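You operate a simulated robot arm through the tools that you are given. There is no shell and no other tool. Be economical: measure what you need, move in short steps, check, and stop when the job is done.

Carry out the task below with a simulated two-armed robot. There is one attempt and no reset: what you move stays moved.

TASK
Pick up the yellow tag with one hand, pass it to the other hand and put it on the bottom shelf of the tall rack.

The check looks at the end state, three seconds after you hand in, the way a careful person would. Anything else that was tipped, shoved, dropped, spilled or broken makes it a failure.

THE ROBOT
Two 7-joint arms with two-finger parallel grippers on one trunk, on a base that drives. Base frame: it is fixed to the floor where the robot stands at the start and does not move with it; the origin is under the middle of the robot, x ahead of it, y to its left, z up. Units: cm, rad, N and s.
The left shoulder is at the start at [7, 13, 120.1], the right one opposite. With the tool pointing down near the work surface each hand reaches from about 22 to 52 cm from the robot's upright axis, wherever it stands, measured 20 degrees to its own side. Places, roughly: bottom shelf of the tall rack [60, 50, 30]. Payload 1.57 kg a hand.
Tool frame (each hand has its own): the origin (TCP) lies between the finger pads and is the grasp point; the fingertips stand 3 cm ahead of it; z points along the fingers, y is the line along which they close. The gripper opens to 8 cm. The fingers are 1.7 cm wide and 1.2 cm thick; the gripper's body (4 by 8.2 cm) begins 8 cm behind the TCP.
Orientation is told as [roll, pitch, yaw] about the base's x, y, z axes, in that order, counted from this pose: with the fingers straight down and closing along the base's y, the tool's x points along the base's -x, its y along +y and its z along -z.

THE INTERFACE
- The arms move only by the tool jog_arm. It takes "left_increments", "right_increments" or both (then of equal length, played together; a hand with none holds still); each is a list of rows, each a list of 3 entries, a list of its own where there are three numbers: the shift along the tool's x, y, z in cm, then the turn, a rotation vector about the tool's x, y, z in rad, then the finger opening in cm, from 0 to 8. In form: [[[tx, ty, tz], [rx, ry, rz], gripper], ...]. A call has 1 to 20 rows; each row is the pose to reach, as a shift and turn from the pose commanded when the call began, along the tool's axes at that moment. Rows are played at 5 a second. More than 5 cm and 0.15 rad between two rows, or a gripper value outside its range, and nothing of the call is played. A pose out of reach is approached as far as the arm can. The call stops where the force on the tool passes 40 N (or 10 N more than at its start, if that is more) or the arm is blocked; 0.2 s more then pass. Each finger travels about 10.8 cm/s and halts on what it meets, pressing with about 42 N; the grip force reading is that of the motor and also rises with nothing between the fingers. The clock runs only during rows and for 0.2 s after the last one: add rows that repeat a pose to give the fingers time. It gives the time, the measured TCP pose, the force on the tool (base axes), the opening and the grip force at its end, in the units of the frame above (readings bear some noise), with the torque about the TCP (base axes, N m) and any sound that the robot's microphone picked up, and new pictures: "pictures" is both (left out), scene, wrist or none (wrist: the cameras of the hands that moved).
- Cameras (640 x 400 px; columns grow to the right, rows downward): "scene" is now at [13.43, -2.12, 142.74]; the picture's right is [-0.25, -0.97, -0.00], its down [-0.59, 0.15, -0.79] and it looks along [0.77, -0.20, -0.61] (base axes); focal length 250 px, centre (320, 200). "left" rides on the left gripper at [7.2, 0.7, -12.2] in its tool frame; the picture's right is [-0.09, 1.00, 0.00], its down [-0.84, -0.08, -0.54] and it looks along [-0.54, -0.05, 0.84] (tool axes); focal length 238 px, centre (320, 200). "right" rides on the right gripper at [7.2, -0.7, -12.2] in its tool frame; the picture's right is [0.09, 1.00, 0.00], its down [-0.84, 0.08, -0.54] and it looks along [-0.54, 0.05, 0.84] (tool axes); focal length 238 px, centre (320, 200). There is no depth. A picture from a camera that has moved, and an enlarged one, comes with that camera's place and axes in the base frame and with its lens.
- move_column(by): slides the trunk up (or, below 0, down) by that many cm; the arms and the scene camera ride with it, the base frame stays. It gives what a move gives, with no picture.
- roll_base(legs): drives the robot by 1 to 6 legs, each [ahead, left, turn to the left] in cm, cm and rad, along the robot's own axes; the way and the turn of a leg run together, so that a leg with both is an arc; at most 150 cm and 3.142 rad a leg. The arms and the cameras ride along, it lands a little off, and it stops where it bumps. It gives what a move gives, and a new picture of the scene camera.
- turn_head(pan, tilt): turns the head with the scene camera to pan (to the left, within 1.501 rad either way) and tilt (down, from -0.506 to 1.204), counted from straight ahead of the robot. It gives what a move gives, and a new picture of the scene camera.
- close_up(camera, box): a new picture of the part [left, top, right, bottom] of that camera's present view, enlarged. It takes no simulated time.
- hand_in(): hands the job in; it is judged then, once.

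Work in short steps. Places have to be worked out from the pictures, the camera data and where the tool is seen: move nearer, look again, correct. Check each grasp and each placing, and mend what went wrong. You have 120 turns and 260 pictures in all, those below and enlarged ones among them. Open the grippers and draw the arms clear of the work before you hand the job in, unless the task says otherwise; then end with one line.

The tools are called after "Emit:" as name(argument=value, ...) on one line, values as JSON. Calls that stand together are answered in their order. jog_arm: Moves the arms, as the interface text tells. Its arguments: {"type":"object","properties":{"left_increments":{"type":"array"},"right_increments":{"type":"array"},"pictures":{"type":"string","enum":["both","scene","wrist","none"]}},"required":[]} The other tools are called the same way: move_column (by) slides the trunk up or down; roll_base (legs) drives the base; turn_head (pan, tilt) turns the head that bears the scene camera; close_up (camera, box) takes an enlarged picture of a part of a camera's view; hand_in () hands the job in.

At the start:

```text
time_s: 0.0
left_position: [37.96, 4.42, 123.08]
left_orientation: [-0.003, -0.003, 0.003]
left_wrist_force: [-0.3, 0.0, 0.5]
left_ft_torque: [-0.03, 0.02, 0.0]
left_finger_gap: 7.99
left_gripper_force: 0.2
right_position: [26.34, -27.13, 111.98]
right_orientation: [-0.002, 0.0, -0.002]
right_wrist_force: [-0.7, -0.4, 0.5]
right_ft_torque: [0.0, 0.02, 0.0]
right_finger_gap: 8.0
right_gripper_force: 0.0
trunk travel left (down, up): [-83.9, 10.1]
robot x, y, heading: [-0.01, 0.09, 0.001]
head pan, tilt: [-0.253, 0.658]
```

scene: 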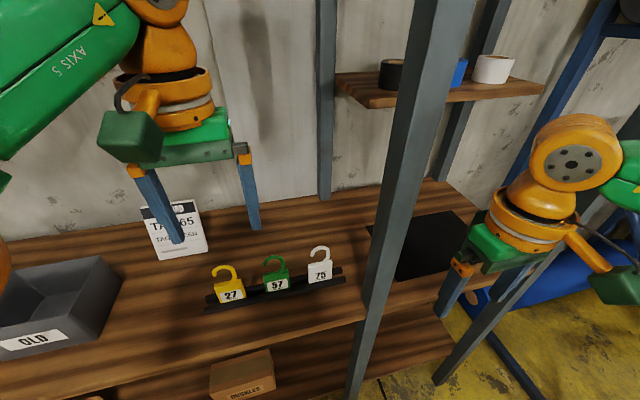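
right: 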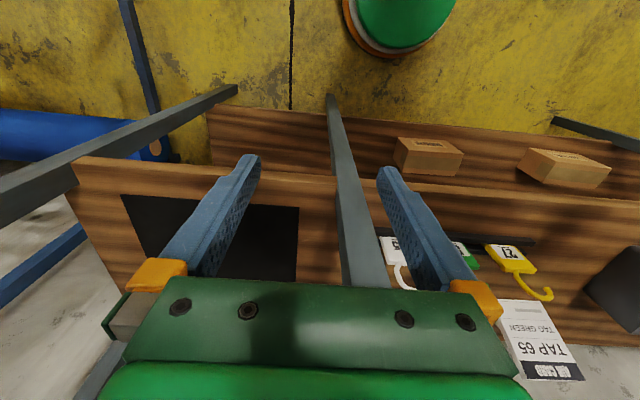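
left: 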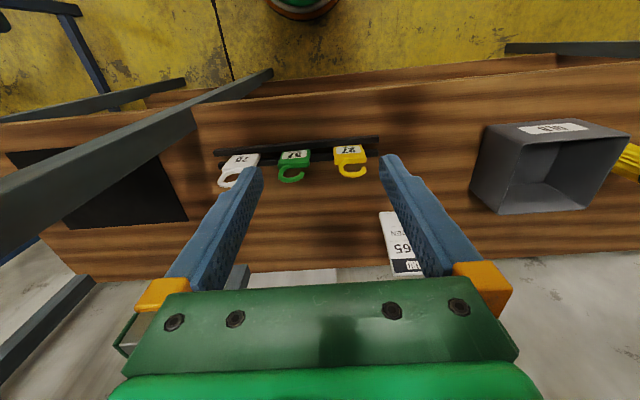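

I'll look closely at the tags in both views before moving, and at where the tall rack stands.

Emit:
close_up(camera="scene", box=[180, 220, 380, 345])

Emit:
close_up(camera="left", box=[200, 110, 440, 260])

Emit:
turn_head(pan=0.7, tilt=0.8)

```text
3.20 times, centred on (280, 282) of scene
camera zoom: at [13.43, -2.12, 142.74], right [-0.25, -0.97, 0.0], down [-0.59, 0.15, -0.79], along [0.77, -0.2, -0.61], focal length 799 px, centre (448, -64)
```

zoom: 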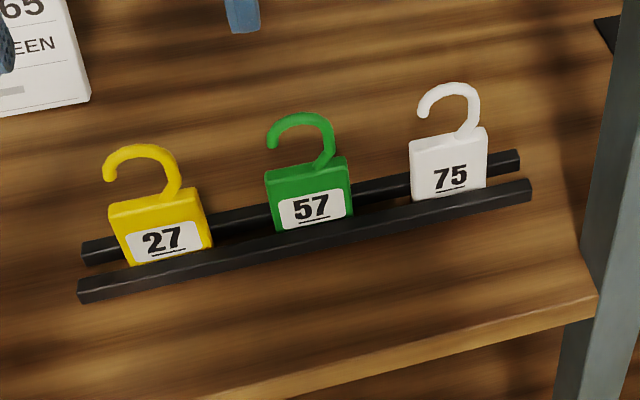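

```text
2.67 times, centred on (320, 185) of left
camera zoom: at [30.9, 5.08, 135.19], right [0.09, 1.0, 0.0], down [0.84, -0.08, 0.54], along [0.54, -0.05, -0.84], focal length 636 px, centre (320, 240)
```

zoom: 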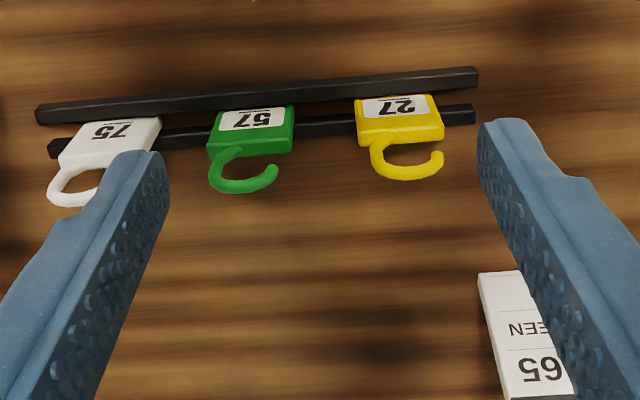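

```text
time_s: 1.2
left_position: [38.03, 4.43, 123.01]
left_orientation: [-0.002, -0.001, 0.002]
left_wrist_force: [-0.8, 0.2, 0.1]
left_ft_torque: [0.02, -0.01, 0.01]
left_finger_gap: 7.98
left_gripper_force: 0.1
right_position: [26.51, -27.16, 112.07]
right_orientation: [0.001, 0.0, -0.001]
right_wrist_force: [-0.1, -0.6, 0.1]
right_ft_torque: [-0.01, -0.02, -0.04]
right_finger_gap: 8.01
right_gripper_force: 0.1
trunk travel left (down, up): [-83.9, 10.1]
robot x, y, heading: [-0.14, -0.12, 0.001]
head pan, tilt: [0.7, 0.799]
camera scene: at [11.23, 5.23, 141.55], right [0.64, -0.77, 0.0], down [-0.55, -0.46, -0.7], along [0.53, 0.45, -0.72], focal length 250 px, centre (320, 200)
```

scene: 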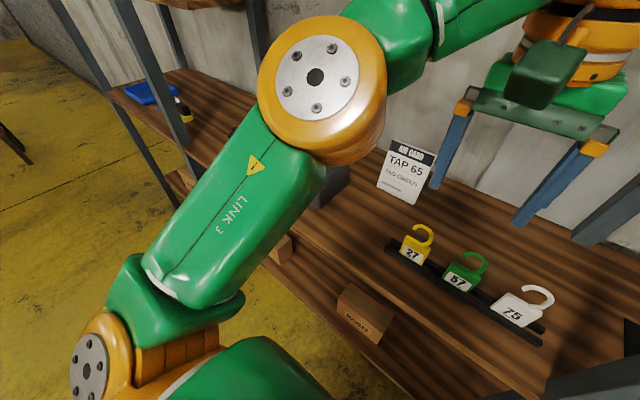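

The tags stand upright in a two-bar rail; the yellow one is near [46.7, 8.5, 97]. I'll back off straight to see the rack as a whole.

Emit:
roll_base(legs=[[-80, 0, 0]])

Emit:
turn_head(pan=0.25, tilt=0.55)

```text
time_s: 5.5
left_position: [-42.31, 4.46, 123.07]
left_orientation: [-0.002, 0.001, 0.013]
left_wrist_force: [-0.2, -0.3, 0.6]
left_ft_torque: [-0.01, 0.04, 0.01]
left_finger_gap: 7.99
left_gripper_force: 0.2
right_position: [-53.58, -27.27, 111.96]
right_orientation: [0.0, 0.001, 0.009]
right_wrist_force: [0.4, -0.3, 0.5]
right_ft_torque: [-0.02, 0.0, 0.01]
right_finger_gap: 8.01
right_gripper_force: 0.1
trunk travel left (down, up): [-83.9, 10.1]
robot x, y, heading: [-80.42, -0.31, 0.012]
head pan, tilt: [0.7, 0.799]
camera scene: at [-69.08, 4.92, 141.54], right [0.65, -0.76, 0.0], down [-0.54, -0.47, -0.7], along [0.53, 0.46, -0.72], focal length 250 px, centre (320, 200)
```

scene: 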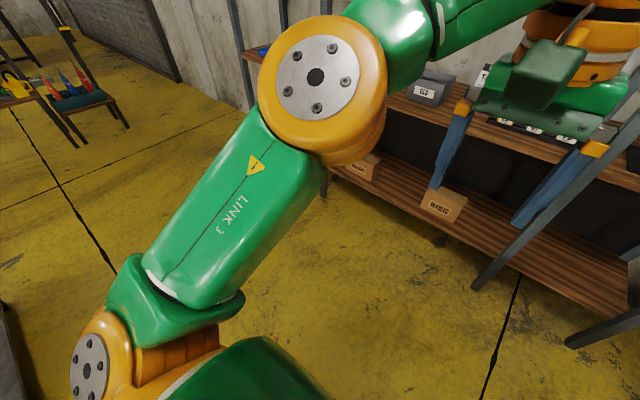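

```text
time_s: 6.5
left_position: [-42.53, 4.31, 122.93]
left_orientation: [-0.002, -0.001, 0.013]
left_wrist_force: [-0.1, 0.0, 0.5]
left_ft_torque: [0.03, -0.04, 0.0]
left_finger_gap: 8.0
left_gripper_force: 0.0
right_position: [-53.63, -27.25, 112.06]
right_orientation: [-0.001, -0.001, 0.009]
right_wrist_force: [-0.5, 0.2, -0.2]
right_ft_torque: [-0.02, 0.0, -0.02]
right_finger_gap: 8.0
right_gripper_force: 0.1
trunk travel left (down, up): [-83.9, 10.1]
robot x, y, heading: [-80.65, -0.49, 0.009]
head pan, tilt: [0.25, 0.55]
camera scene: at [-66.69, 1.98, 143.69], right [0.26, -0.97, 0.0], down [-0.51, -0.14, -0.85], along [0.82, 0.22, -0.52], focal length 250 px, centre (320, 200)
```

scene: 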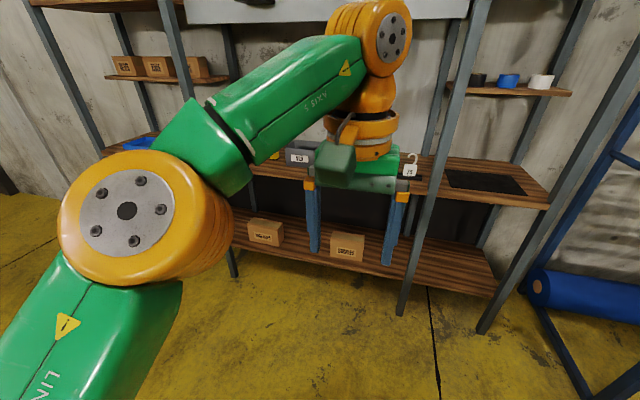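

The rack is a single long unit with a work shelf around z≈93 and a bottom shelf below. I'll lower the trunk and shift left to view the bottom shelf around y=50 and measure heights.

Emit:
move_column(by=-60)

Emit:
roll_base(legs=[[0, 50, 0]])

Emit:
turn_head(pan=-0.1, tilt=0.3)

```text
refused: -60 is not a number from -40 to 40
```

```text
time_s: 9.5
left_position: [-42.92, 56.09, 123.04]
left_orientation: [0.001, -0.002, 0.01]
left_wrist_force: [0.0, 0.2, -0.5]
left_ft_torque: [0.0, -0.02, -0.01]
left_finger_gap: 8.03
left_gripper_force: 0.0
right_position: [-54.2, 24.33, 112.03]
right_orientation: [0.0, 0.001, 0.006]
right_wrist_force: [-0.9, 0.0, 0.6]
right_ft_torque: [-0.03, 0.01, 0.0]
right_finger_gap: 7.99
right_gripper_force: 0.0
trunk travel left (down, up): [-83.9, 10.1]
robot x, y, heading: [-80.76, 51.37, 0.005]
head pan, tilt: [0.25, 0.55]
camera scene: at [-67.12, 53.59, 143.69], right [0.25, -0.97, 0.0], down [-0.51, -0.13, -0.85], along [0.82, 0.22, -0.52], focal length 250 px, centre (320, 200)
```

scene: 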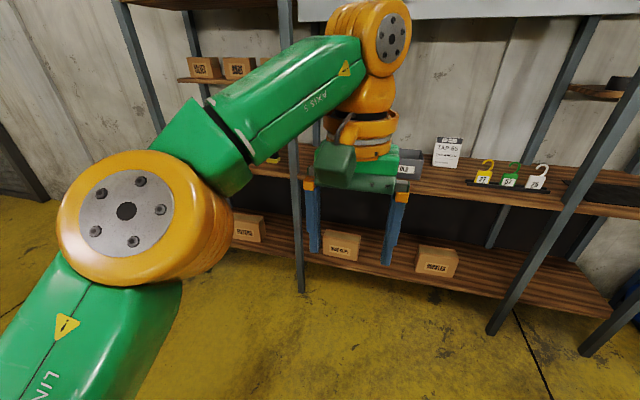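

```text
time_s: 10.3
left_position: [-42.98, 56.23, 123.06]
left_orientation: [0.0, -0.003, 0.01]
left_wrist_force: [-0.2, 0.4, 0.4]
left_ft_torque: [0.03, -0.01, 0.0]
left_finger_gap: 8.0
left_gripper_force: 0.0
right_position: [-54.13, 24.45, 111.97]
right_orientation: [0.001, -0.001, 0.005]
right_wrist_force: [-0.1, -0.2, 0.0]
right_ft_torque: [0.01, -0.02, 0.02]
right_finger_gap: 7.98
right_gripper_force: 0.0
trunk travel left (down, up): [-83.9, 10.1]
robot x, y, heading: [-80.86, 51.34, 0.009]
head pan, tilt: [-0.099, 0.3]
camera scene: at [-66.52, 50.69, 145.98], right [-0.09, -1.0, 0.0], down [-0.3, 0.03, -0.96], along [0.95, -0.09, -0.3], focal length 250 px, centre (320, 200)
```

scene: 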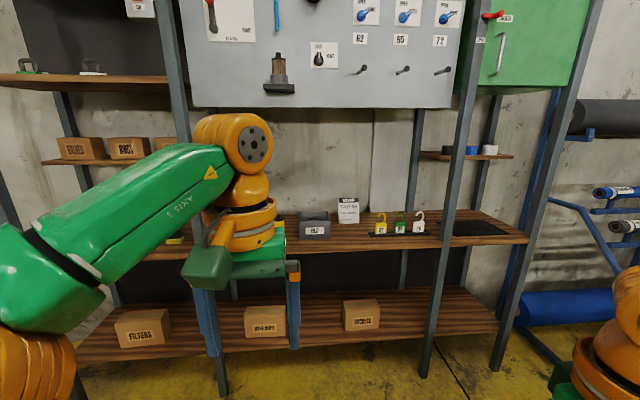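

Bottom shelf surface comes out at z≈31 with its front edge at x≈39, and it's clear of boxes for y≈25–63. In free air here I yaw both hands 90° so they close along x (across the tag's thickness), with each camera on its outer side.

Emit:
jog_arm(left_increments=[[[0, 0, 0], [0, 0, 0.143], 8], [[0, 0, 0], [0, 0, 0.286], 8], [[0, 0, 0], [0, 0, 0.429], 8], [[0, 0, 0], [0, 0, 0.572], 8], [[0, 0, 0], [0, 0, 0.715], 8], [[0, 0, 0], [0, 0, 0.858], 8], [[0, 0, 0], [0, 0, 1.0], 8], [[0, 0, 0], [0, 0, 1.143], 8], [[0, 0, 0], [0, 0, 1.286], 8], [[0, 0, 0], [0, 0, 1.429], 8], [[0, 0, 0], [0, 0, 1.571], 8]], right_increments=[[[0, 0, 0], [0, 0, -0.143], 8], [[0, 0, 0], [0, 0, -0.286], 8], [[0, 0, 0], [0, 0, -0.429], 8], [[0, 0, 0], [0, 0, -0.572], 8], [[0, 0, 0], [0, 0, -0.715], 8], [[0, 0, 0], [0, 0, -0.858], 8], [[0, 0, 0], [0, 0, -1.0], 8], [[0, 0, 0], [0, 0, -1.143], 8], [[0, 0, 0], [0, 0, -1.286], 8], [[0, 0, 0], [0, 0, -1.429], 8], [[0, 0, 0], [0, 0, -1.571], 8]], pictures="scene")

```text
time_s: 12.7
left_position: [-54.42, 54.31, 117.83]
left_orientation: [0.003, -0.002, -1.563]
left_wrist_force: [0.2, -0.2, 0.0]
left_ft_torque: [0.0, -0.04, 0.05]
left_finger_gap: 8.0
left_gripper_force: 0.1
left hand out of reach, approached as far as the arm can: row 5, 6, 7, 8, 9, 10, 11
right_position: [-62.78, 34.15, 115.27]
right_orientation: [-0.002, 0.001, 1.577]
right_wrist_force: [0.3, 0.4, 0.5]
right_ft_torque: [0.02, -0.01, -0.03]
right_finger_gap: 7.99
right_gripper_force: 0.1
right hand out of reach, approached as far as the arm can: row 6, 7, 8, 9, 10, 11
trunk travel left (down, up): [-83.9, 10.1]
robot x, y, heading: [-80.69, 51.35, 0.01]
head pan, tilt: [-0.099, 0.3]
camera scene: at [-66.62, 50.67, 146.0], right [-0.09, -1.0, 0.0], down [-0.29, 0.03, -0.96], along [0.95, -0.09, -0.3], focal length 250 px, centre (320, 200)
```

scene: 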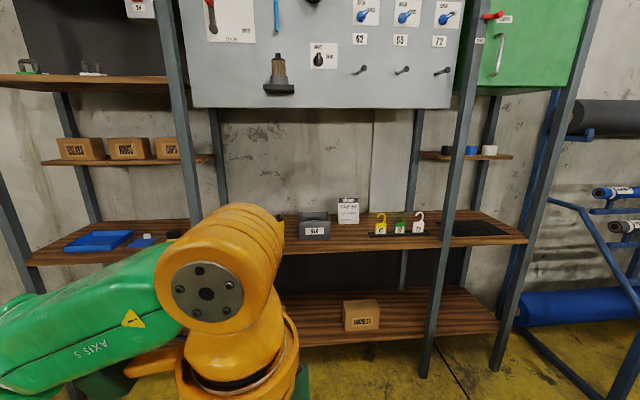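

The yaw is reached, but at this height the positions weren't held. I test lowering the hands to a working height (15 cm down for the left).

Emit:
jog_arm(left_increments=[[[0, 0, 4], [0, 0, 0], 8], [[0, 0, 8], [0, 0, 0], 8], [[0, 0, 12], [0, 0, 0], 8], [[0, 0, 12], [0, 0, 0], 8]], pictures="none")

```text
time_s: 13.7
left_position: [-54.38, 54.03, 105.77]
left_orientation: [0.002, -0.002, -1.563]
left_wrist_force: [-0.1, -0.2, -0.3]
left_ft_torque: [0.01, 0.0, -0.01]
left_finger_gap: 8.03
left_gripper_force: 0.0
right_position: [-62.55, 34.05, 115.27]
right_orientation: [-0.002, 0.002, 1.573]
right_wrist_force: [-0.7, -0.2, 0.4]
right_ft_torque: [-0.03, 0.0, 0.01]
right_finger_gap: 8.02
right_gripper_force: 0.1
trunk travel left (down, up): [-83.9, 10.1]
robot x, y, heading: [-80.71, 51.5, 0.005]
head pan, tilt: [-0.099, 0.3]
```

The command base follows the real pose. Now I check forward reach with this yaw.

Emit:
jog_arm(left_increments=[[[1, 4, 0], [0, 0, 0], 8], [[2, 8, 0], [0, 0, 0], 8], [[4, 12, 0], [0, 0, 0], 8], [[6, 16, 0], [0, 0, 0], 8], [[6, 16, 0], [0, 0, 0], 8]], pictures="scene")

```text
time_s: 14.9
left_position: [-52.42, 54.62, 105.61]
left_orientation: [0.003, -0.001, -1.561]
left_wrist_force: [-0.2, 0.0, 0.4]
left_ft_torque: [0.02, 0.01, 0.01]
left_finger_gap: 7.99
left_gripper_force: 0.0
left hand out of reach, approached as far as the arm can: row 1, 2, 3, 4, 5
right_position: [-62.67, 34.13, 115.24]
right_orientation: [-0.001, 0.0, 1.573]
right_wrist_force: [0.6, -0.1, 0.8]
right_ft_torque: [0.02, -0.01, 0.01]
right_finger_gap: 8.0
right_gripper_force: 0.1
trunk travel left (down, up): [-83.9, 10.1]
robot x, y, heading: [-80.93, 50.91, 0.007]
head pan, tilt: [-0.099, 0.3]
camera scene: at [-66.52, 50.65, 145.99], right [-0.09, -1.0, 0.0], down [-0.29, 0.03, -0.96], along [0.95, -0.09, -0.3], focal length 250 px, centre (320, 200)
```

scene: 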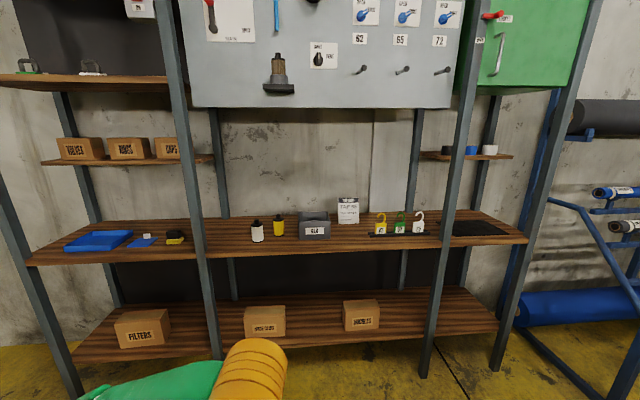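

Yaw −90 limits the left arm's forward reach, so I'll turn it the other way (toward +90) and test that.

Emit:
jog_arm(left_increments=[[[0, 0, 0], [0, 0, -0.147], 8], [[0, 0, 0], [0, 0, -0.294], 8], [[0, 0, 0], [0, 0, -0.441], 8], [[0, 0, 0], [0, 0, -0.588], 8], [[0, 0, 0], [0, 0, -0.735], 8], [[0, 0, 0], [0, 0, -0.882], 8], [[0, 0, 0], [0, 0, -1.029], 8], [[0, 0, 0], [0, 0, -1.176], 8], [[0, 0, 0], [0, 0, -1.323], 8], [[0, 0, 0], [0, 0, -1.47], 8], [[0, 0, 0], [0, 0, -1.617], 8], [[0, 0, 0], [0, 0, -1.764], 8], [[0, 0, 0], [0, 0, -1.911], 8], [[0, 0, 0], [0, 0, -2.058], 8], [[0, 0, 0], [0, 0, -2.205], 8], [[0, 0, 0], [0, 0, -2.352], 8], [[0, 0, 0], [0, 0, -2.499], 8], [[0, 0, 0], [0, 0, -2.646], 8], [[0, 0, 0], [0, 0, -2.793], 8], [[0, 0, 0], [0, 0, -2.94], 8]], pictures="none")

Emit:
jog_arm(left_increments=[[[0, 0, 0], [0, 0, -0.1], 8], [[0, 0, 0], [0, 0, -0.2], 8], [[0, -4, 0], [0, 0, -0.2], 8], [[0, -8, 0], [0, 0, -0.2], 8], [[-2, -12, 0], [0, 0, -0.2], 8], [[-4, -14, 0], [0, 0, -0.2], 8], [[-4, -14, 0], [0, 0, -0.2], 8]], pictures="scene")

```text
time_s: 19.1
left_position: [-52.05, 54.27, 106.0]
left_orientation: [-0.003, 0.002, 1.381]
left_wrist_force: [-0.9, 0.8, -1.2]
left_ft_torque: [-0.01, -0.03, 0.01]
left_finger_gap: 7.99
left_gripper_force: 0.1
right_position: [-62.65, 34.19, 115.1]
right_orientation: [-0.003, 0.003, 1.573]
right_wrist_force: [0.2, -0.3, -0.4]
right_ft_torque: [-0.01, -0.01, -0.03]
right_finger_gap: 8.03
right_gripper_force: 0.0
trunk travel left (down, up): [-83.9, 10.1]
robot x, y, heading: [-80.79, 51.49, 0.007]
head pan, tilt: [-0.099, 0.3]
```

```text
time_s: 20.7
left_position: [-37.79, 55.39, 105.81]
left_orientation: [-0.001, 0.001, 1.578]
left_wrist_force: [-0.2, -0.1, 0.8]
left_ft_torque: [0.02, -0.03, -0.03]
left_finger_gap: 7.98
left_gripper_force: 0.1
right_position: [-62.71, 34.18, 115.18]
right_orientation: [-0.002, 0.001, 1.574]
right_wrist_force: [0.0, -0.3, -0.9]
right_ft_torque: [0.02, 0.01, 0.01]
right_finger_gap: 7.99
right_gripper_force: 0.0
trunk travel left (down, up): [-83.9, 10.1]
robot x, y, heading: [-80.67, 51.53, 0.006]
head pan, tilt: [-0.099, 0.3]
camera scene: at [-66.54, 50.62, 145.99], right [-0.09, -1.0, 0.0], down [-0.29, 0.03, -0.96], along [0.95, -0.09, -0.3], focal length 250 px, centre (320, 200)
```

scene: 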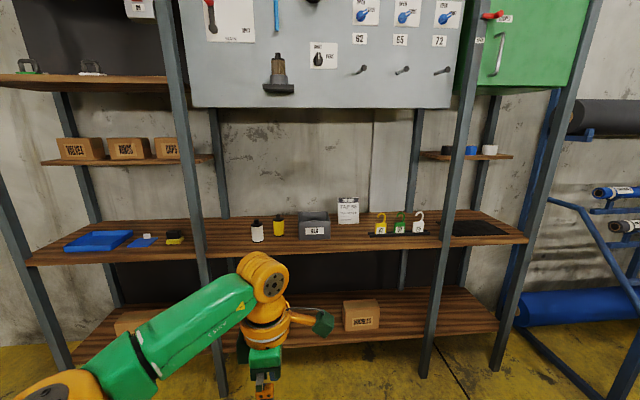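

Left yaw +90 gives full reach. The right hand should mirror this (yaw −90), so I turn it back the other way.

Emit:
jog_arm(right_increments=[[[0, 0, 0], [0, 0, 0.147], 8], [[0, 0, 0], [0, 0, 0.294], 8], [[0, 0, 0], [0, 0, 0.441], 8], [[0, 0, 0], [0, 0, 0.588], 8], [[0, 0, 0], [0, 0, 0.735], 8], [[0, 0, 0], [0, 0, 0.882], 8], [[0, 0, 0], [0, 0, 1.029], 8], [[0, 0, 0], [0, 0, 1.176], 8], [[0, 0, 0], [0, 0, 1.323], 8], [[0, 0, 0], [0, 0, 1.47], 8], [[0, 0, 0], [0, 0, 1.617], 8], [[0, 0, 0], [0, 0, 1.764], 8], [[0, 0, 0], [0, 0, 1.911], 8], [[0, 0, 0], [0, 0, 2.058], 8], [[0, 0, 0], [0, 0, 2.205], 8], [[0, 0, 0], [0, 0, 2.352], 8], [[0, 0, 0], [0, 0, 2.499], 8], [[0, 0, 0], [0, 0, 2.646], 8], [[0, 0, 0], [0, 0, 2.793], 8], [[0, 0, 0], [0, 0, 2.94], 8]], pictures="none")

Emit:
jog_arm(right_increments=[[[0, 0, 0], [0, 0, 0.1], 8], [[0, 0, 0], [0, 0, 0.2], 8], [[-4, 0, 0], [0, 0, 0.2], 8], [[-8, 0, 0], [0, 0, 0.2], 8]], pictures="scene")

```text
time_s: 24.9
left_position: [-37.92, 55.41, 105.63]
left_orientation: [-0.001, 0.002, 1.578]
left_wrist_force: [-0.2, -0.1, -0.5]
left_ft_torque: [-0.02, 0.05, 0.0]
left_finger_gap: 8.01
left_gripper_force: 0.0
right_position: [-62.58, 34.39, 114.97]
right_orientation: [-0.001, 0.001, -1.365]
right_wrist_force: [0.2, -0.4, -0.2]
right_ft_torque: [-0.04, 0.02, 0.0]
right_finger_gap: 7.98
right_gripper_force: 0.0
trunk travel left (down, up): [-83.9, 10.1]
robot x, y, heading: [-80.65, 51.54, 0.006]
head pan, tilt: [-0.099, 0.3]
```

```text
time_s: 25.9
left_position: [-37.88, 55.26, 105.67]
left_orientation: [-0.001, 0.0, 1.577]
left_wrist_force: [1.1, 0.3, 0.0]
left_ft_torque: [0.05, 0.01, -0.02]
left_finger_gap: 8.0
left_gripper_force: 0.1
right_position: [-60.48, 26.6, 114.91]
right_orientation: [-0.002, 0.001, -1.564]
right_wrist_force: [-0.2, -0.3, 0.1]
right_ft_torque: [0.05, 0.02, 0.03]
right_finger_gap: 7.99
right_gripper_force: 0.1
trunk travel left (down, up): [-83.9, 10.1]
robot x, y, heading: [-80.83, 51.37, 0.011]
head pan, tilt: [-0.099, 0.3]
camera scene: at [-66.46, 50.34, 145.98], right [-0.09, -1.0, 0.0], down [-0.29, 0.03, -0.95], along [0.95, -0.09, -0.3], focal length 250 px, centre (320, 200)
```

scene: 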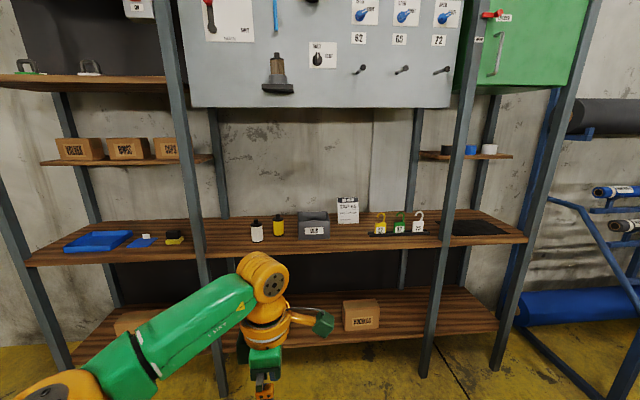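

I raise the left hand to clear the tags, then drive back to the start station offset so that the left hand arrives near the yellow tag's y.

Emit:
jog_arm(left_increments=[[[0, 0, -4], [0, 0, 0], 8], [[0, 3, -8], [0, 0, 0], 8], [[0, 6, -11], [0, 0, 0], 8], [[0, 6, -11], [0, 0, 0], 8]], pictures="none")

Emit:
roll_base(legs=[[0, -48, 0], [76, 0, 0]])

```text
time_s: 26.9
left_position: [-43.46, 55.6, 116.87]
left_orientation: [-0.001, 0.003, 1.581]
left_wrist_force: [0.3, 0.2, 0.0]
left_ft_torque: [0.0, 0.03, 0.01]
left_finger_gap: 8.0
left_gripper_force: 0.1
right_position: [-60.56, 26.82, 114.97]
right_orientation: [0.0, 0.0, -1.562]
right_wrist_force: [0.9, 0.6, -0.2]
right_ft_torque: [0.0, 0.02, 0.01]
right_finger_gap: 8.01
right_gripper_force: 0.0
trunk travel left (down, up): [-83.9, 10.1]
robot x, y, heading: [-80.75, 51.33, 0.008]
head pan, tilt: [-0.099, 0.3]
```

```text
time_s: 33.4
left_position: [30.64, 11.44, 116.87]
left_orientation: [-0.003, 0.001, 1.615]
left_wrist_force: [0.3, -0.6, -1.1]
left_ft_torque: [-0.01, 0.0, -0.02]
left_finger_gap: 7.99
left_gripper_force: 0.1
right_position: [14.5, -17.86, 115.08]
right_orientation: [0.003, -0.001, -1.526]
right_wrist_force: [-1.0, -0.2, 0.0]
right_ft_torque: [0.01, -0.02, 0.01]
right_finger_gap: 8.03
right_gripper_force: 0.0
trunk travel left (down, up): [-83.9, 10.1]
robot x, y, heading: [-6.69, 6.24, 0.043]
head pan, tilt: [-0.099, 0.3]
camera scene: at [7.72, 5.69, 146.0], right [-0.06, -1.0, 0.0], down [-0.29, 0.02, -0.96], along [0.95, -0.05, -0.29], focal length 250 px, centre (320, 200)
```

scene: 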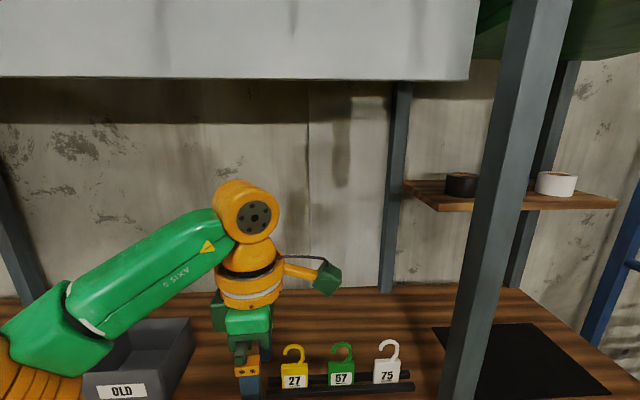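

The base landed slightly off and turned. I correct it, tilt the head down, and look with the wrist camera.

Emit:
roll_base(legs=[[7, -2, -0.042]])

Emit:
turn_head(pan=-0.05, tilt=0.75)

Emit:
jog_arm(left_increments=[[[0, 0, 0], [0, 0, 0], 8]], pictures="wrist")

```text
time_s: 34.4
left_position: [37.17, 8.38, 117.12]
left_orientation: [-0.009, 0.002, 1.574]
left_wrist_force: [-0.1, 0.1, 0.2]
left_ft_torque: [0.01, -0.05, -0.03]
left_finger_gap: 8.0
left_gripper_force: 0.1
right_position: [20.01, -20.32, 115.08]
right_orientation: [0.008, -0.001, -1.566]
right_wrist_force: [-0.1, -0.1, -0.9]
right_ft_torque: [0.02, -0.07, 0.01]
right_finger_gap: 8.01
right_gripper_force: 0.0
trunk travel left (down, up): [-83.9, 10.1]
robot x, y, heading: [0.32, 4.45, 0.005]
head pan, tilt: [-0.099, 0.3]
camera scene: at [13.96, 3.55, 146.08], right [-0.1, -1.0, 0.0], down [-0.29, 0.03, -0.96], along [0.95, -0.09, -0.29], focal length 250 px, centre (320, 200)
```

scene: 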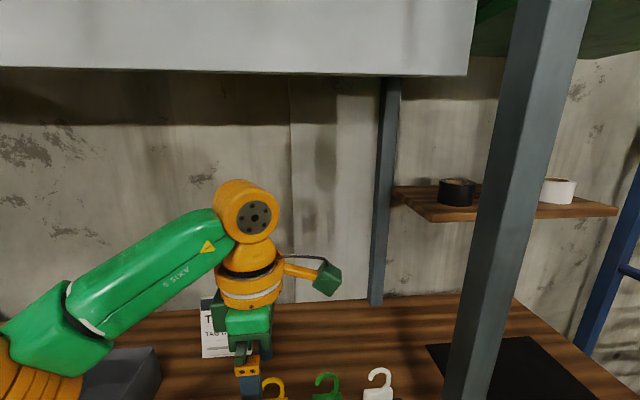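

```text
time_s: 35.3
left_position: [38.17, 8.12, 116.8]
left_orientation: [-0.001, 0.002, 1.575]
left_wrist_force: [0.0, 0.5, 0.2]
left_ft_torque: [-0.01, 0.01, 0.0]
left_finger_gap: 8.0
left_gripper_force: 0.0
right_position: [20.81, -20.56, 114.93]
right_orientation: [-0.002, -0.001, -1.566]
right_wrist_force: [0.1, 0.5, 0.0]
right_ft_torque: [0.0, 0.02, -0.01]
right_finger_gap: 8.0
right_gripper_force: 0.0
trunk travel left (down, up): [-83.9, 10.1]
robot x, y, heading: [0.19, 4.23, 0.002]
head pan, tilt: [-0.051, 0.75]
camera scene: at [13.93, 3.7, 141.94], right [-0.05, -1.0, 0.0], down [-0.68, 0.03, -0.73], along [0.73, -0.03, -0.68], focal length 250 px, centre (320, 200)
```

scene: 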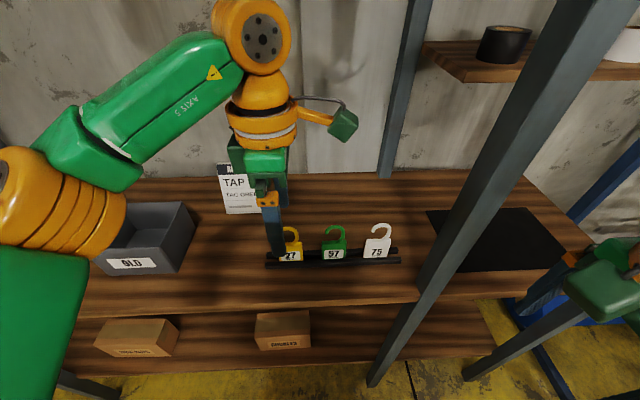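

```text
time_s: 35.7
left_position: [37.82, 8.07, 116.91]
left_orientation: [-0.003, 0.002, 1.575]
left_wrist_force: [0.0, 0.6, 0.7]
left_ft_torque: [-0.01, 0.0, 0.02]
left_finger_gap: 7.99
left_gripper_force: 0.0
right_position: [20.54, -20.44, 115.05]
right_orientation: [-0.001, -0.001, -1.568]
right_wrist_force: [0.3, -0.2, 0.5]
right_ft_torque: [-0.03, 0.0, 0.01]
right_finger_gap: 8.02
right_gripper_force: 0.0
trunk travel left (down, up): [-83.9, 10.1]
robot x, y, heading: [0.73, 3.82, 0.003]
head pan, tilt: [-0.051, 0.75]
camera left: at [37.33, 0.89, 129.11], right [-1.0, 0.09, 0.0], down [0.07, 0.84, 0.54], along [0.05, 0.54, -0.84], focal length 238 px, centre (320, 200)
```

left: 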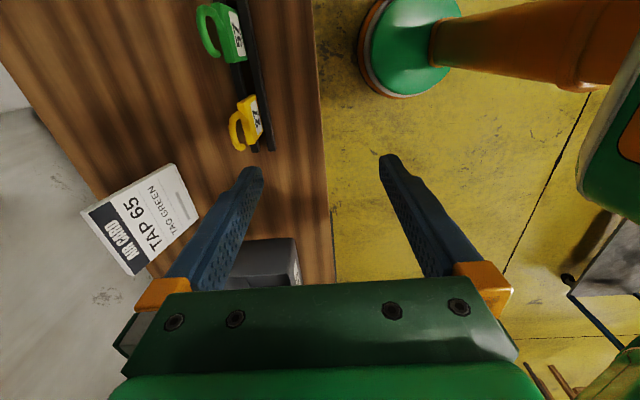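

Two views agree on the yellow tag at about [47, 8.4]. I move the left hand forward 9 cm, still high above it, and look again.

Emit:
jog_arm(left_increments=[[[0, -4, 0], [0, 0, 0], 8], [[0, -9, 0], [0, 0, 0], 8], [[0, -9, 0], [0, 0, 0], 8], [[0, -9, 0], [0, 0, 0], 8]])

```text
time_s: 36.7
left_position: [44.01, 9.05, 115.47]
left_orientation: [-0.004, -0.001, 1.572]
left_wrist_force: [0.0, -0.1, -0.3]
left_ft_torque: [0.03, -0.02, 0.01]
left_finger_gap: 7.99
left_gripper_force: 0.1
left hand out of reach, approached as far as the arm can: row 2, 3, 4
right_position: [20.59, -20.69, 114.94]
right_orientation: [0.0, 0.0, -1.567]
right_wrist_force: [0.7, -0.3, -0.9]
right_ft_torque: [-0.01, 0.0, 0.0]
right_finger_gap: 8.0
right_gripper_force: 0.0
trunk travel left (down, up): [-83.9, 10.1]
robot x, y, heading: [0.0, 4.43, 0.004]
head pan, tilt: [-0.051, 0.75]
camera scene: at [13.76, 3.67, 141.95], right [-0.05, -1.0, 0.0], down [-0.68, 0.03, -0.73], along [0.73, -0.03, -0.68], focal length 250 px, centre (320, 200)
camera left: at [43.5, 1.83, 127.75], right [-1.0, 0.09, 0.0], down [0.07, 0.84, 0.54], along [0.05, 0.54, -0.84], focal length 238 px, centre (320, 200)
```

scene: 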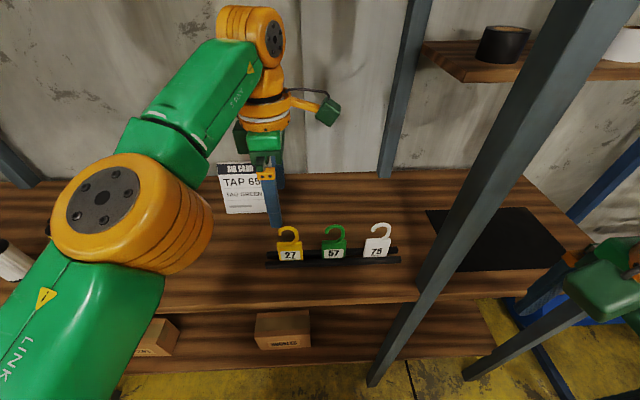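
left: 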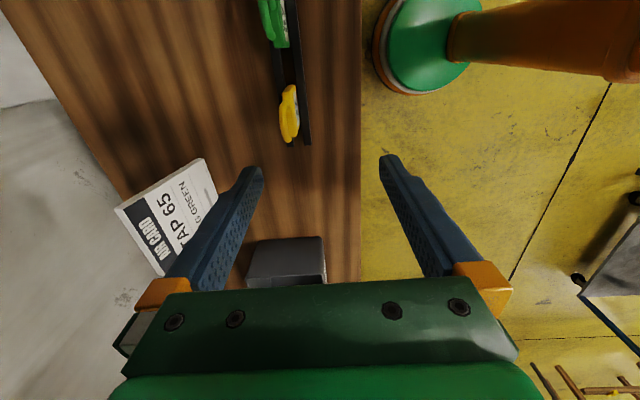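

The arm's forward limit is x≈44, so I drive the base 4 cm nearer.

Emit:
roll_base(legs=[[4, 0, 0]])

Emit:
jog_arm(left_increments=[[[0, 0, 2], [0, 0, 0], 8], [[0, 0, 3], [0, 0, 0], 8], [[0, 0, 3], [0, 0, 0], 8]])

```text
time_s: 37.6
left_position: [47.4, 9.17, 115.89]
left_orientation: [-0.01, 0.001, 1.571]
left_wrist_force: [-1.1, 0.5, 0.9]
left_ft_torque: [-0.01, -0.05, 0.02]
left_finger_gap: 8.01
left_gripper_force: 0.1
right_position: [23.85, -20.64, 115.21]
right_orientation: [0.007, 0.0, -1.569]
right_wrist_force: [-1.5, -0.6, -0.1]
right_ft_torque: [-0.03, -0.09, 0.01]
right_finger_gap: 8.02
right_gripper_force: 0.0
trunk travel left (down, up): [-83.9, 10.1]
robot x, y, heading: [4.12, 3.94, 0.002]
head pan, tilt: [-0.051, 0.75]
camera scene: at [16.88, 3.73, 142.04], right [-0.05, -1.0, 0.0], down [-0.68, 0.03, -0.74], along [0.73, -0.04, -0.68], focal length 250 px, centre (320, 200)
```

scene: 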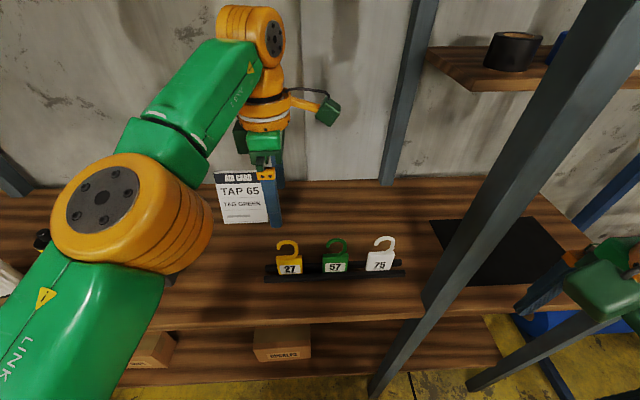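

```text
time_s: 38.4
left_position: [48.03, 8.99, 112.61]
left_orientation: [-0.003, 0.002, 1.573]
left_wrist_force: [0.9, 0.6, 0.1]
left_ft_torque: [0.03, 0.05, 0.01]
left_finger_gap: 7.99
left_gripper_force: 0.1
right_position: [24.49, -20.62, 114.91]
right_orientation: [0.0, 0.0, -1.57]
right_wrist_force: [0.1, 0.3, 0.4]
right_ft_torque: [0.01, 0.05, 0.03]
right_finger_gap: 7.99
right_gripper_force: 0.0
trunk travel left (down, up): [-83.9, 10.1]
robot x, y, heading: [4.38, 4.09, 0.0]
head pan, tilt: [-0.051, 0.75]
camera scene: at [17.74, 3.7, 141.96], right [-0.05, -1.0, 0.0], down [-0.68, 0.03, -0.73], along [0.73, -0.04, -0.68], focal length 250 px, centre (320, 200)
camera left: at [47.51, 1.85, 124.79], right [-1.0, 0.09, 0.0], down [0.07, 0.84, 0.54], along [0.05, 0.54, -0.84], focal length 238 px, centre (320, 200)
```

scene: 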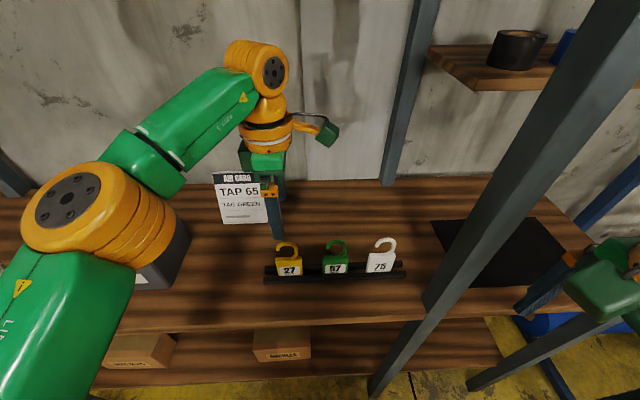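
left: 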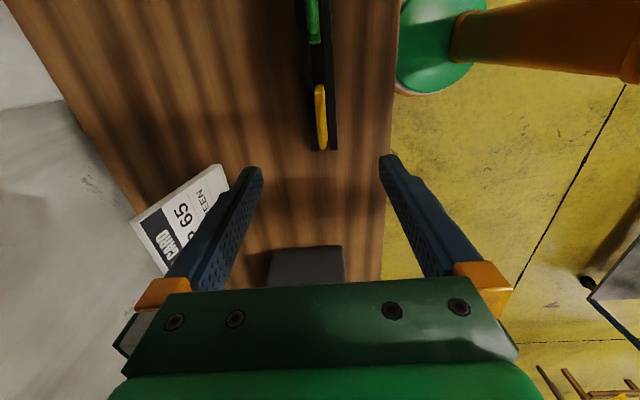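

The hand is now nearly centred over the tag in x. I zoom in to find the tag's extent along y.

Emit:
close_up(camera="left", box=[240, 0, 400, 160])

Emit:
close_up(camera="scene", box=[230, 200, 390, 300])

```text
2.50 times, centred on (320, 80) of left
camera zoom: at [47.51, 1.85, 124.79], right [-1.0, 0.09, 0.0], down [0.07, 0.84, 0.54], along [0.05, 0.54, -0.84], focal length 596 px, centre (320, 500)
```

zoom: 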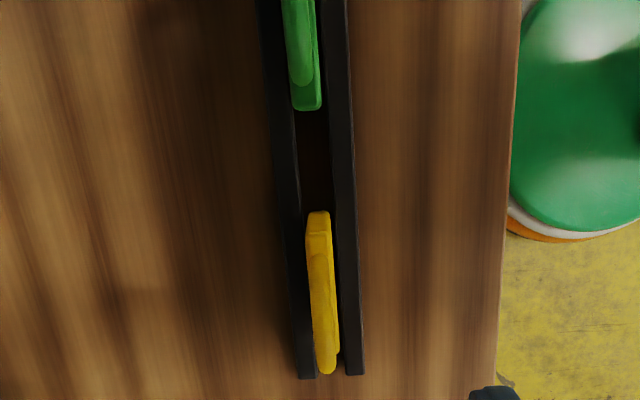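

```text
4.00 times, centred on (310, 250) of scene
camera zoom: at [17.74, 3.7, 141.96], right [-0.05, -1.0, 0.0], down [-0.68, 0.03, -0.73], along [0.73, -0.04, -0.68], focal length 998 px, centre (360, 0)
```

zoom: 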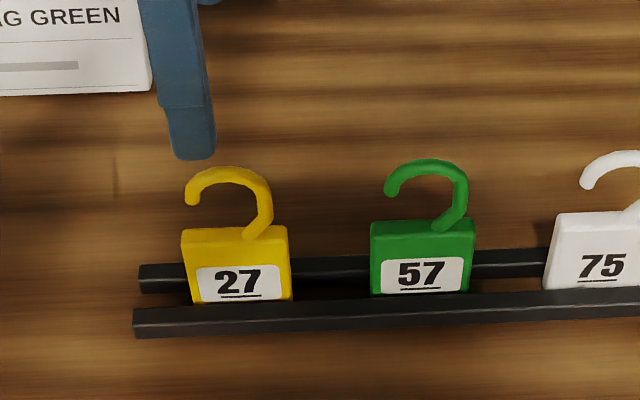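

Tag geometry: body y 5.8–11.4, top z≈97.7, hook top ≈103, at x≈48.1. I descend 10 cm first, with the hook passing between the open fingers, and check.

Emit:
jog_arm(left_increments=[[[0, 0, 3], [0, 0, 0], 8], [[0, 0, 6], [0, 0, 0], 8], [[0, 0, 9], [0, 0, 0], 8], [[0, 0, 10], [0, 0, 0], 8], [[0, 0, 10], [0, 0, 0], 8]])

```text
time_s: 39.6
left_position: [48.15, 9.06, 102.54]
left_orientation: [-0.004, 0.001, 1.574]
left_wrist_force: [-0.4, 0.0, 0.7]
left_ft_torque: [-0.02, -0.03, 0.02]
left_finger_gap: 8.01
left_gripper_force: 0.1
right_position: [24.53, -20.7, 115.07]
right_orientation: [0.001, 0.0, -1.57]
right_wrist_force: [0.9, -0.4, 0.6]
right_ft_torque: [-0.01, 0.0, -0.05]
right_finger_gap: 8.01
right_gripper_force: 0.0
trunk travel left (down, up): [-83.9, 10.1]
robot x, y, heading: [4.94, 3.93, 0.001]
head pan, tilt: [-0.051, 0.75]
camera scene: at [17.76, 3.75, 141.95], right [-0.05, -1.0, 0.0], down [-0.68, 0.03, -0.73], along [0.73, -0.04, -0.68], focal length 250 px, centre (320, 200)
camera left: at [47.66, 1.82, 114.76], right [-1.0, 0.09, 0.0], down [0.07, 0.84, 0.54], along [0.05, 0.54, -0.84], focal length 238 px, centre (320, 200)
```

scene: 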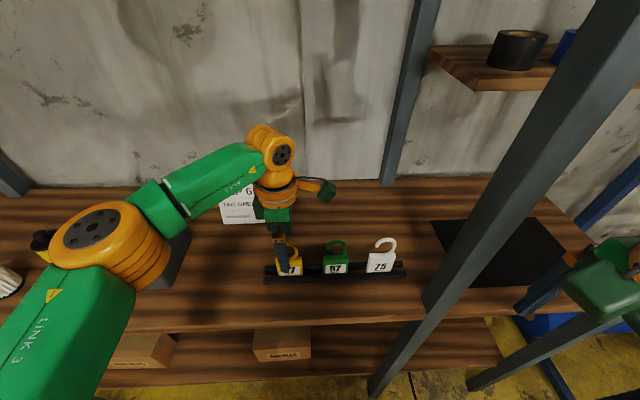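
left: 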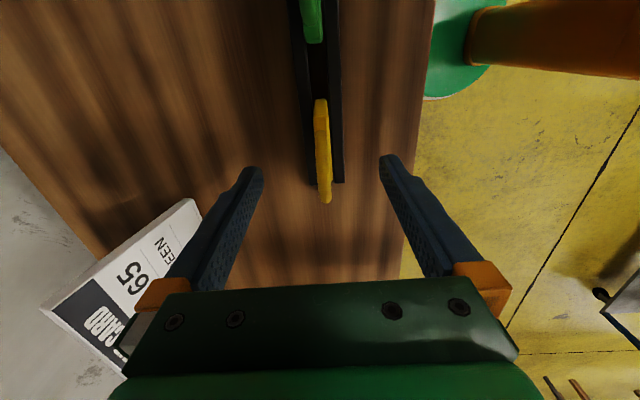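

Alignment is good, and the elbow (lowest ≈106) clears the bin. I descend the last 4.7 cm and then close.

Emit:
jog_arm(left_increments=[[[0, 0, 2], [0, 0, 0], 8], [[0, 0, 4], [0, 0, 0], 8], [[0, 0, 4.7], [0, 0, 0], 8], [[0, 0, 4.7], [0, 0, 0], 8]])

Emit:
close_up(camera="scene", box=[210, 180, 370, 300])

```text
time_s: 40.6
left_position: [47.99, 9.16, 97.71]
left_orientation: [0.0, 0.002, 1.574]
left_wrist_force: [-0.3, -0.5, -0.4]
left_ft_torque: [-0.02, -0.01, -0.01]
left_finger_gap: 8.01
left_gripper_force: 0.0
right_position: [24.55, -20.63, 115.03]
right_orientation: [0.0, 0.0, -1.568]
right_wrist_force: [-0.6, -0.7, -0.4]
right_ft_torque: [0.02, -0.02, 0.01]
right_finger_gap: 8.01
right_gripper_force: 0.0
trunk travel left (down, up): [-83.9, 10.1]
robot x, y, heading: [4.2, 4.18, -0.003]
head pan, tilt: [-0.051, 0.75]
camera scene: at [17.77, 3.75, 141.95], right [-0.05, -1.0, 0.0], down [-0.68, 0.03, -0.73], along [0.73, -0.04, -0.68], focal length 250 px, centre (320, 200)
camera left: at [47.45, 1.92, 109.91], right [-1.0, 0.09, 0.0], down [0.07, 0.84, 0.54], along [0.05, 0.54, -0.84], focal length 238 px, centre (320, 200)
```

scene: 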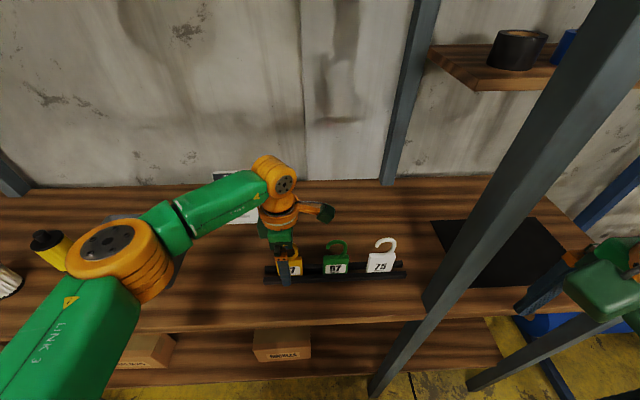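
left: 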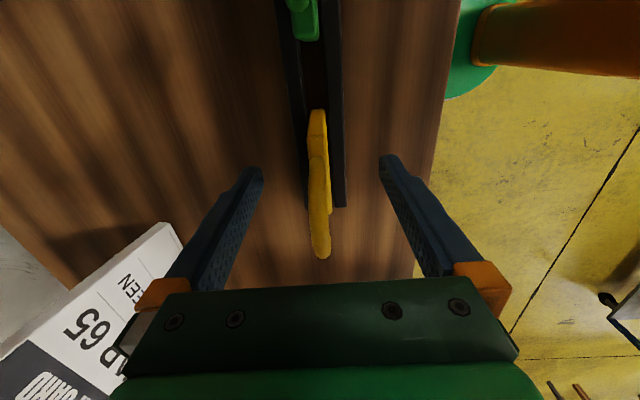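

```text
3.33 times, centred on (290, 240) of scene
camera zoom: at [17.77, 3.75, 141.95], right [-0.05, -1.0, 0.0], down [-0.68, 0.03, -0.73], along [0.73, -0.04, -0.68], focal length 832 px, centre (420, 67)
```

zoom: 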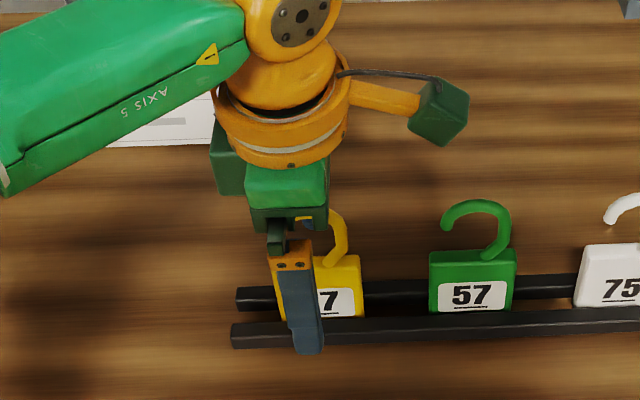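

The tag lies between the fingers. I close and wait.

Emit:
jog_arm(left_increments=[[[0, 0, 0], [0, 0, 0], 4], [[0, 0, 0], [0, 0, 0], 2], [[0, 0, 0], [0, 0, 0], 0], [[0, 0, 0], [0, 0, 0], 0], [[0, 0, 0], [0, 0, 0], 0]])

Emit:
close_up(camera="scene", box=[210, 180, 370, 300])

```text
time_s: 41.8
left_position: [47.98, 9.17, 97.68]
left_orientation: [-0.003, 0.002, 1.573]
left_wrist_force: [0.1, 0.1, 0.0]
left_ft_torque: [0.01, -0.02, 0.0]
left_finger_gap: 1.11
left_gripper_force: 28.4
right_position: [24.54, -20.77, 115.02]
right_orientation: [0.0, 0.0, -1.568]
right_wrist_force: [0.9, 0.6, 0.2]
right_ft_torque: [-0.02, 0.0, -0.03]
right_finger_gap: 7.99
right_gripper_force: 0.0
trunk travel left (down, up): [-83.9, 10.1]
robot x, y, heading: [4.52, 4.1, 0.0]
head pan, tilt: [-0.051, 0.75]
camera scene: at [17.77, 3.75, 141.95], right [-0.05, -1.0, 0.0], down [-0.68, 0.03, -0.73], along [0.73, -0.04, -0.68], focal length 250 px, centre (320, 200)
camera left: at [47.46, 1.92, 109.93], right [-1.0, 0.09, 0.0], down [0.07, 0.84, 0.54], along [0.05, 0.54, -0.84], focal length 238 px, centre (320, 200)
```

scene: 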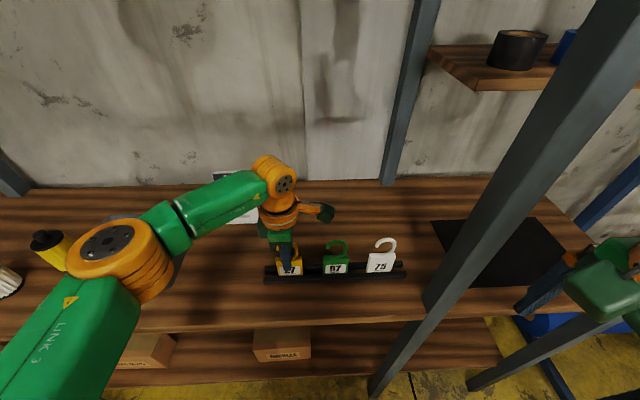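
left: 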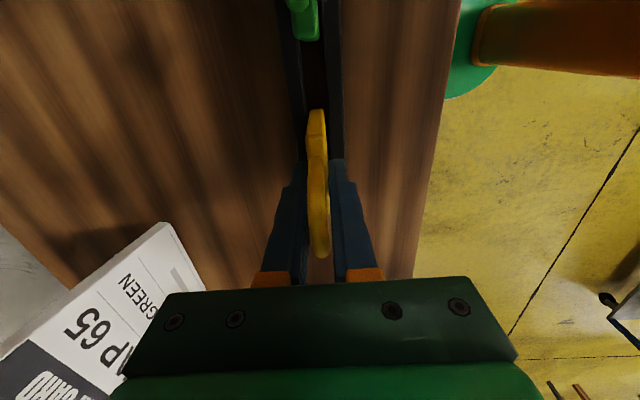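

```text
3.33 times, centred on (290, 240) of scene
camera zoom: at [17.77, 3.75, 141.95], right [-0.05, -1.0, 0.0], down [-0.68, 0.03, -0.73], along [0.73, -0.04, -0.68], focal length 832 px, centre (420, 67)
```

zoom: 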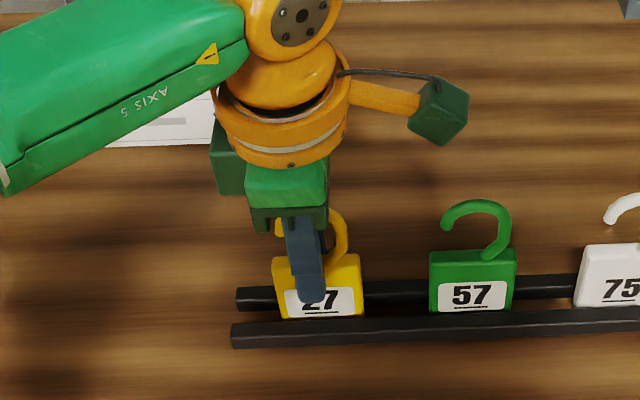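

Grip is firm (gap 1.1 cm). I lift straight up 12 cm.

Emit:
jog_arm(left_increments=[[[0, 0, -1], [0, 0, 0], 0], [[0, 0, -2.5], [0, 0, 0], 0], [[0, 0, -5], [0, 0, 0], 0], [[0, 0, -8], [0, 0, 0], 0], [[0, 0, -11], [0, 0, 0], 0], [[0, 0, -14], [0, 0, 0], 0], [[0, 0, -14], [0, 0, 0], 0]])

Emit:
close_up(camera="scene", box=[210, 150, 370, 290])

```text
time_s: 43.4
left_position: [48.03, 9.2, 111.78]
left_orientation: [-0.002, 0.001, 1.572]
left_wrist_force: [0.2, -0.3, -0.2]
left_ft_torque: [-0.05, -0.02, 0.01]
left_finger_gap: 1.11
left_gripper_force: 28.5
right_position: [24.64, -20.7, 114.92]
right_orientation: [-0.001, -0.001, -1.57]
right_wrist_force: [0.1, 0.1, 1.1]
right_ft_torque: [0.02, 0.01, 0.01]
right_finger_gap: 8.01
right_gripper_force: 0.1
trunk travel left (down, up): [-83.9, 10.1]
robot x, y, heading: [4.45, 3.75, 0.006]
head pan, tilt: [-0.051, 0.75]
camera scene: at [17.8, 3.75, 141.95], right [-0.05, -1.0, 0.0], down [-0.68, 0.03, -0.73], along [0.73, -0.04, -0.68], focal length 250 px, centre (320, 200)
camera left: at [47.43, 1.98, 123.99], right [-1.0, 0.09, 0.0], down [0.07, 0.84, 0.54], along [0.05, 0.54, -0.84], focal length 238 px, centre (320, 200)
```

scene: 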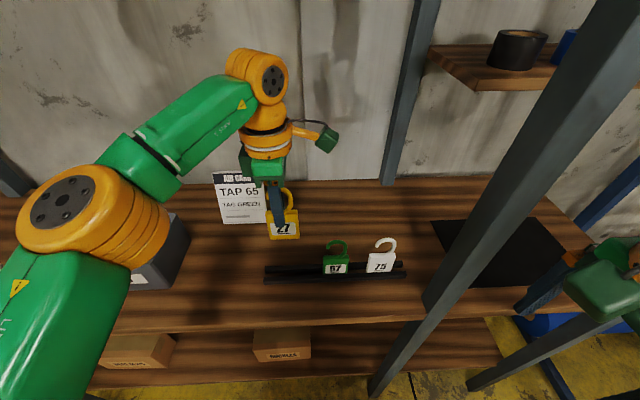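
left: 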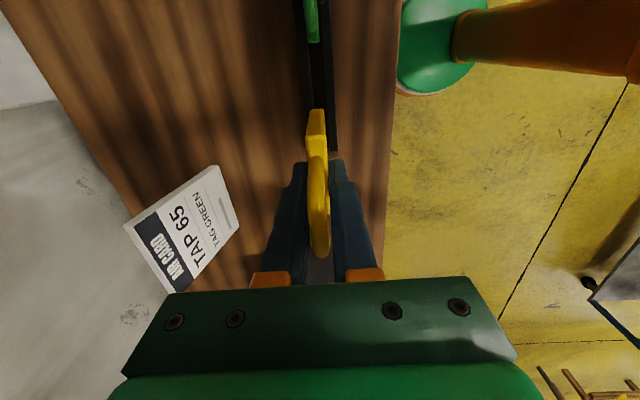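

```text
2.86 times, centred on (290, 220) of scene
camera zoom: at [17.8, 3.75, 141.95], right [-0.05, -1.0, 0.0], down [-0.68, 0.03, -0.73], along [0.73, -0.04, -0.68], focal length 713 px, centre (406, 143)
```

zoom: 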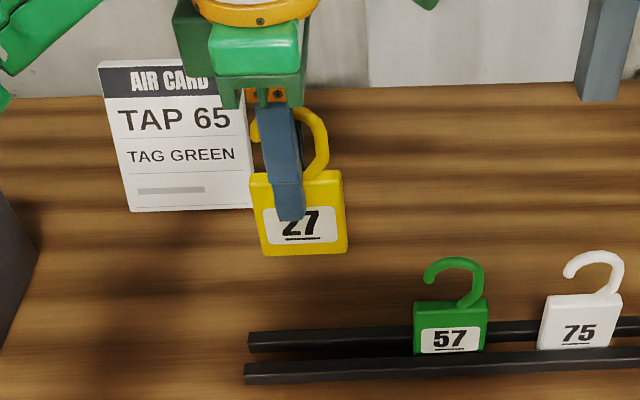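

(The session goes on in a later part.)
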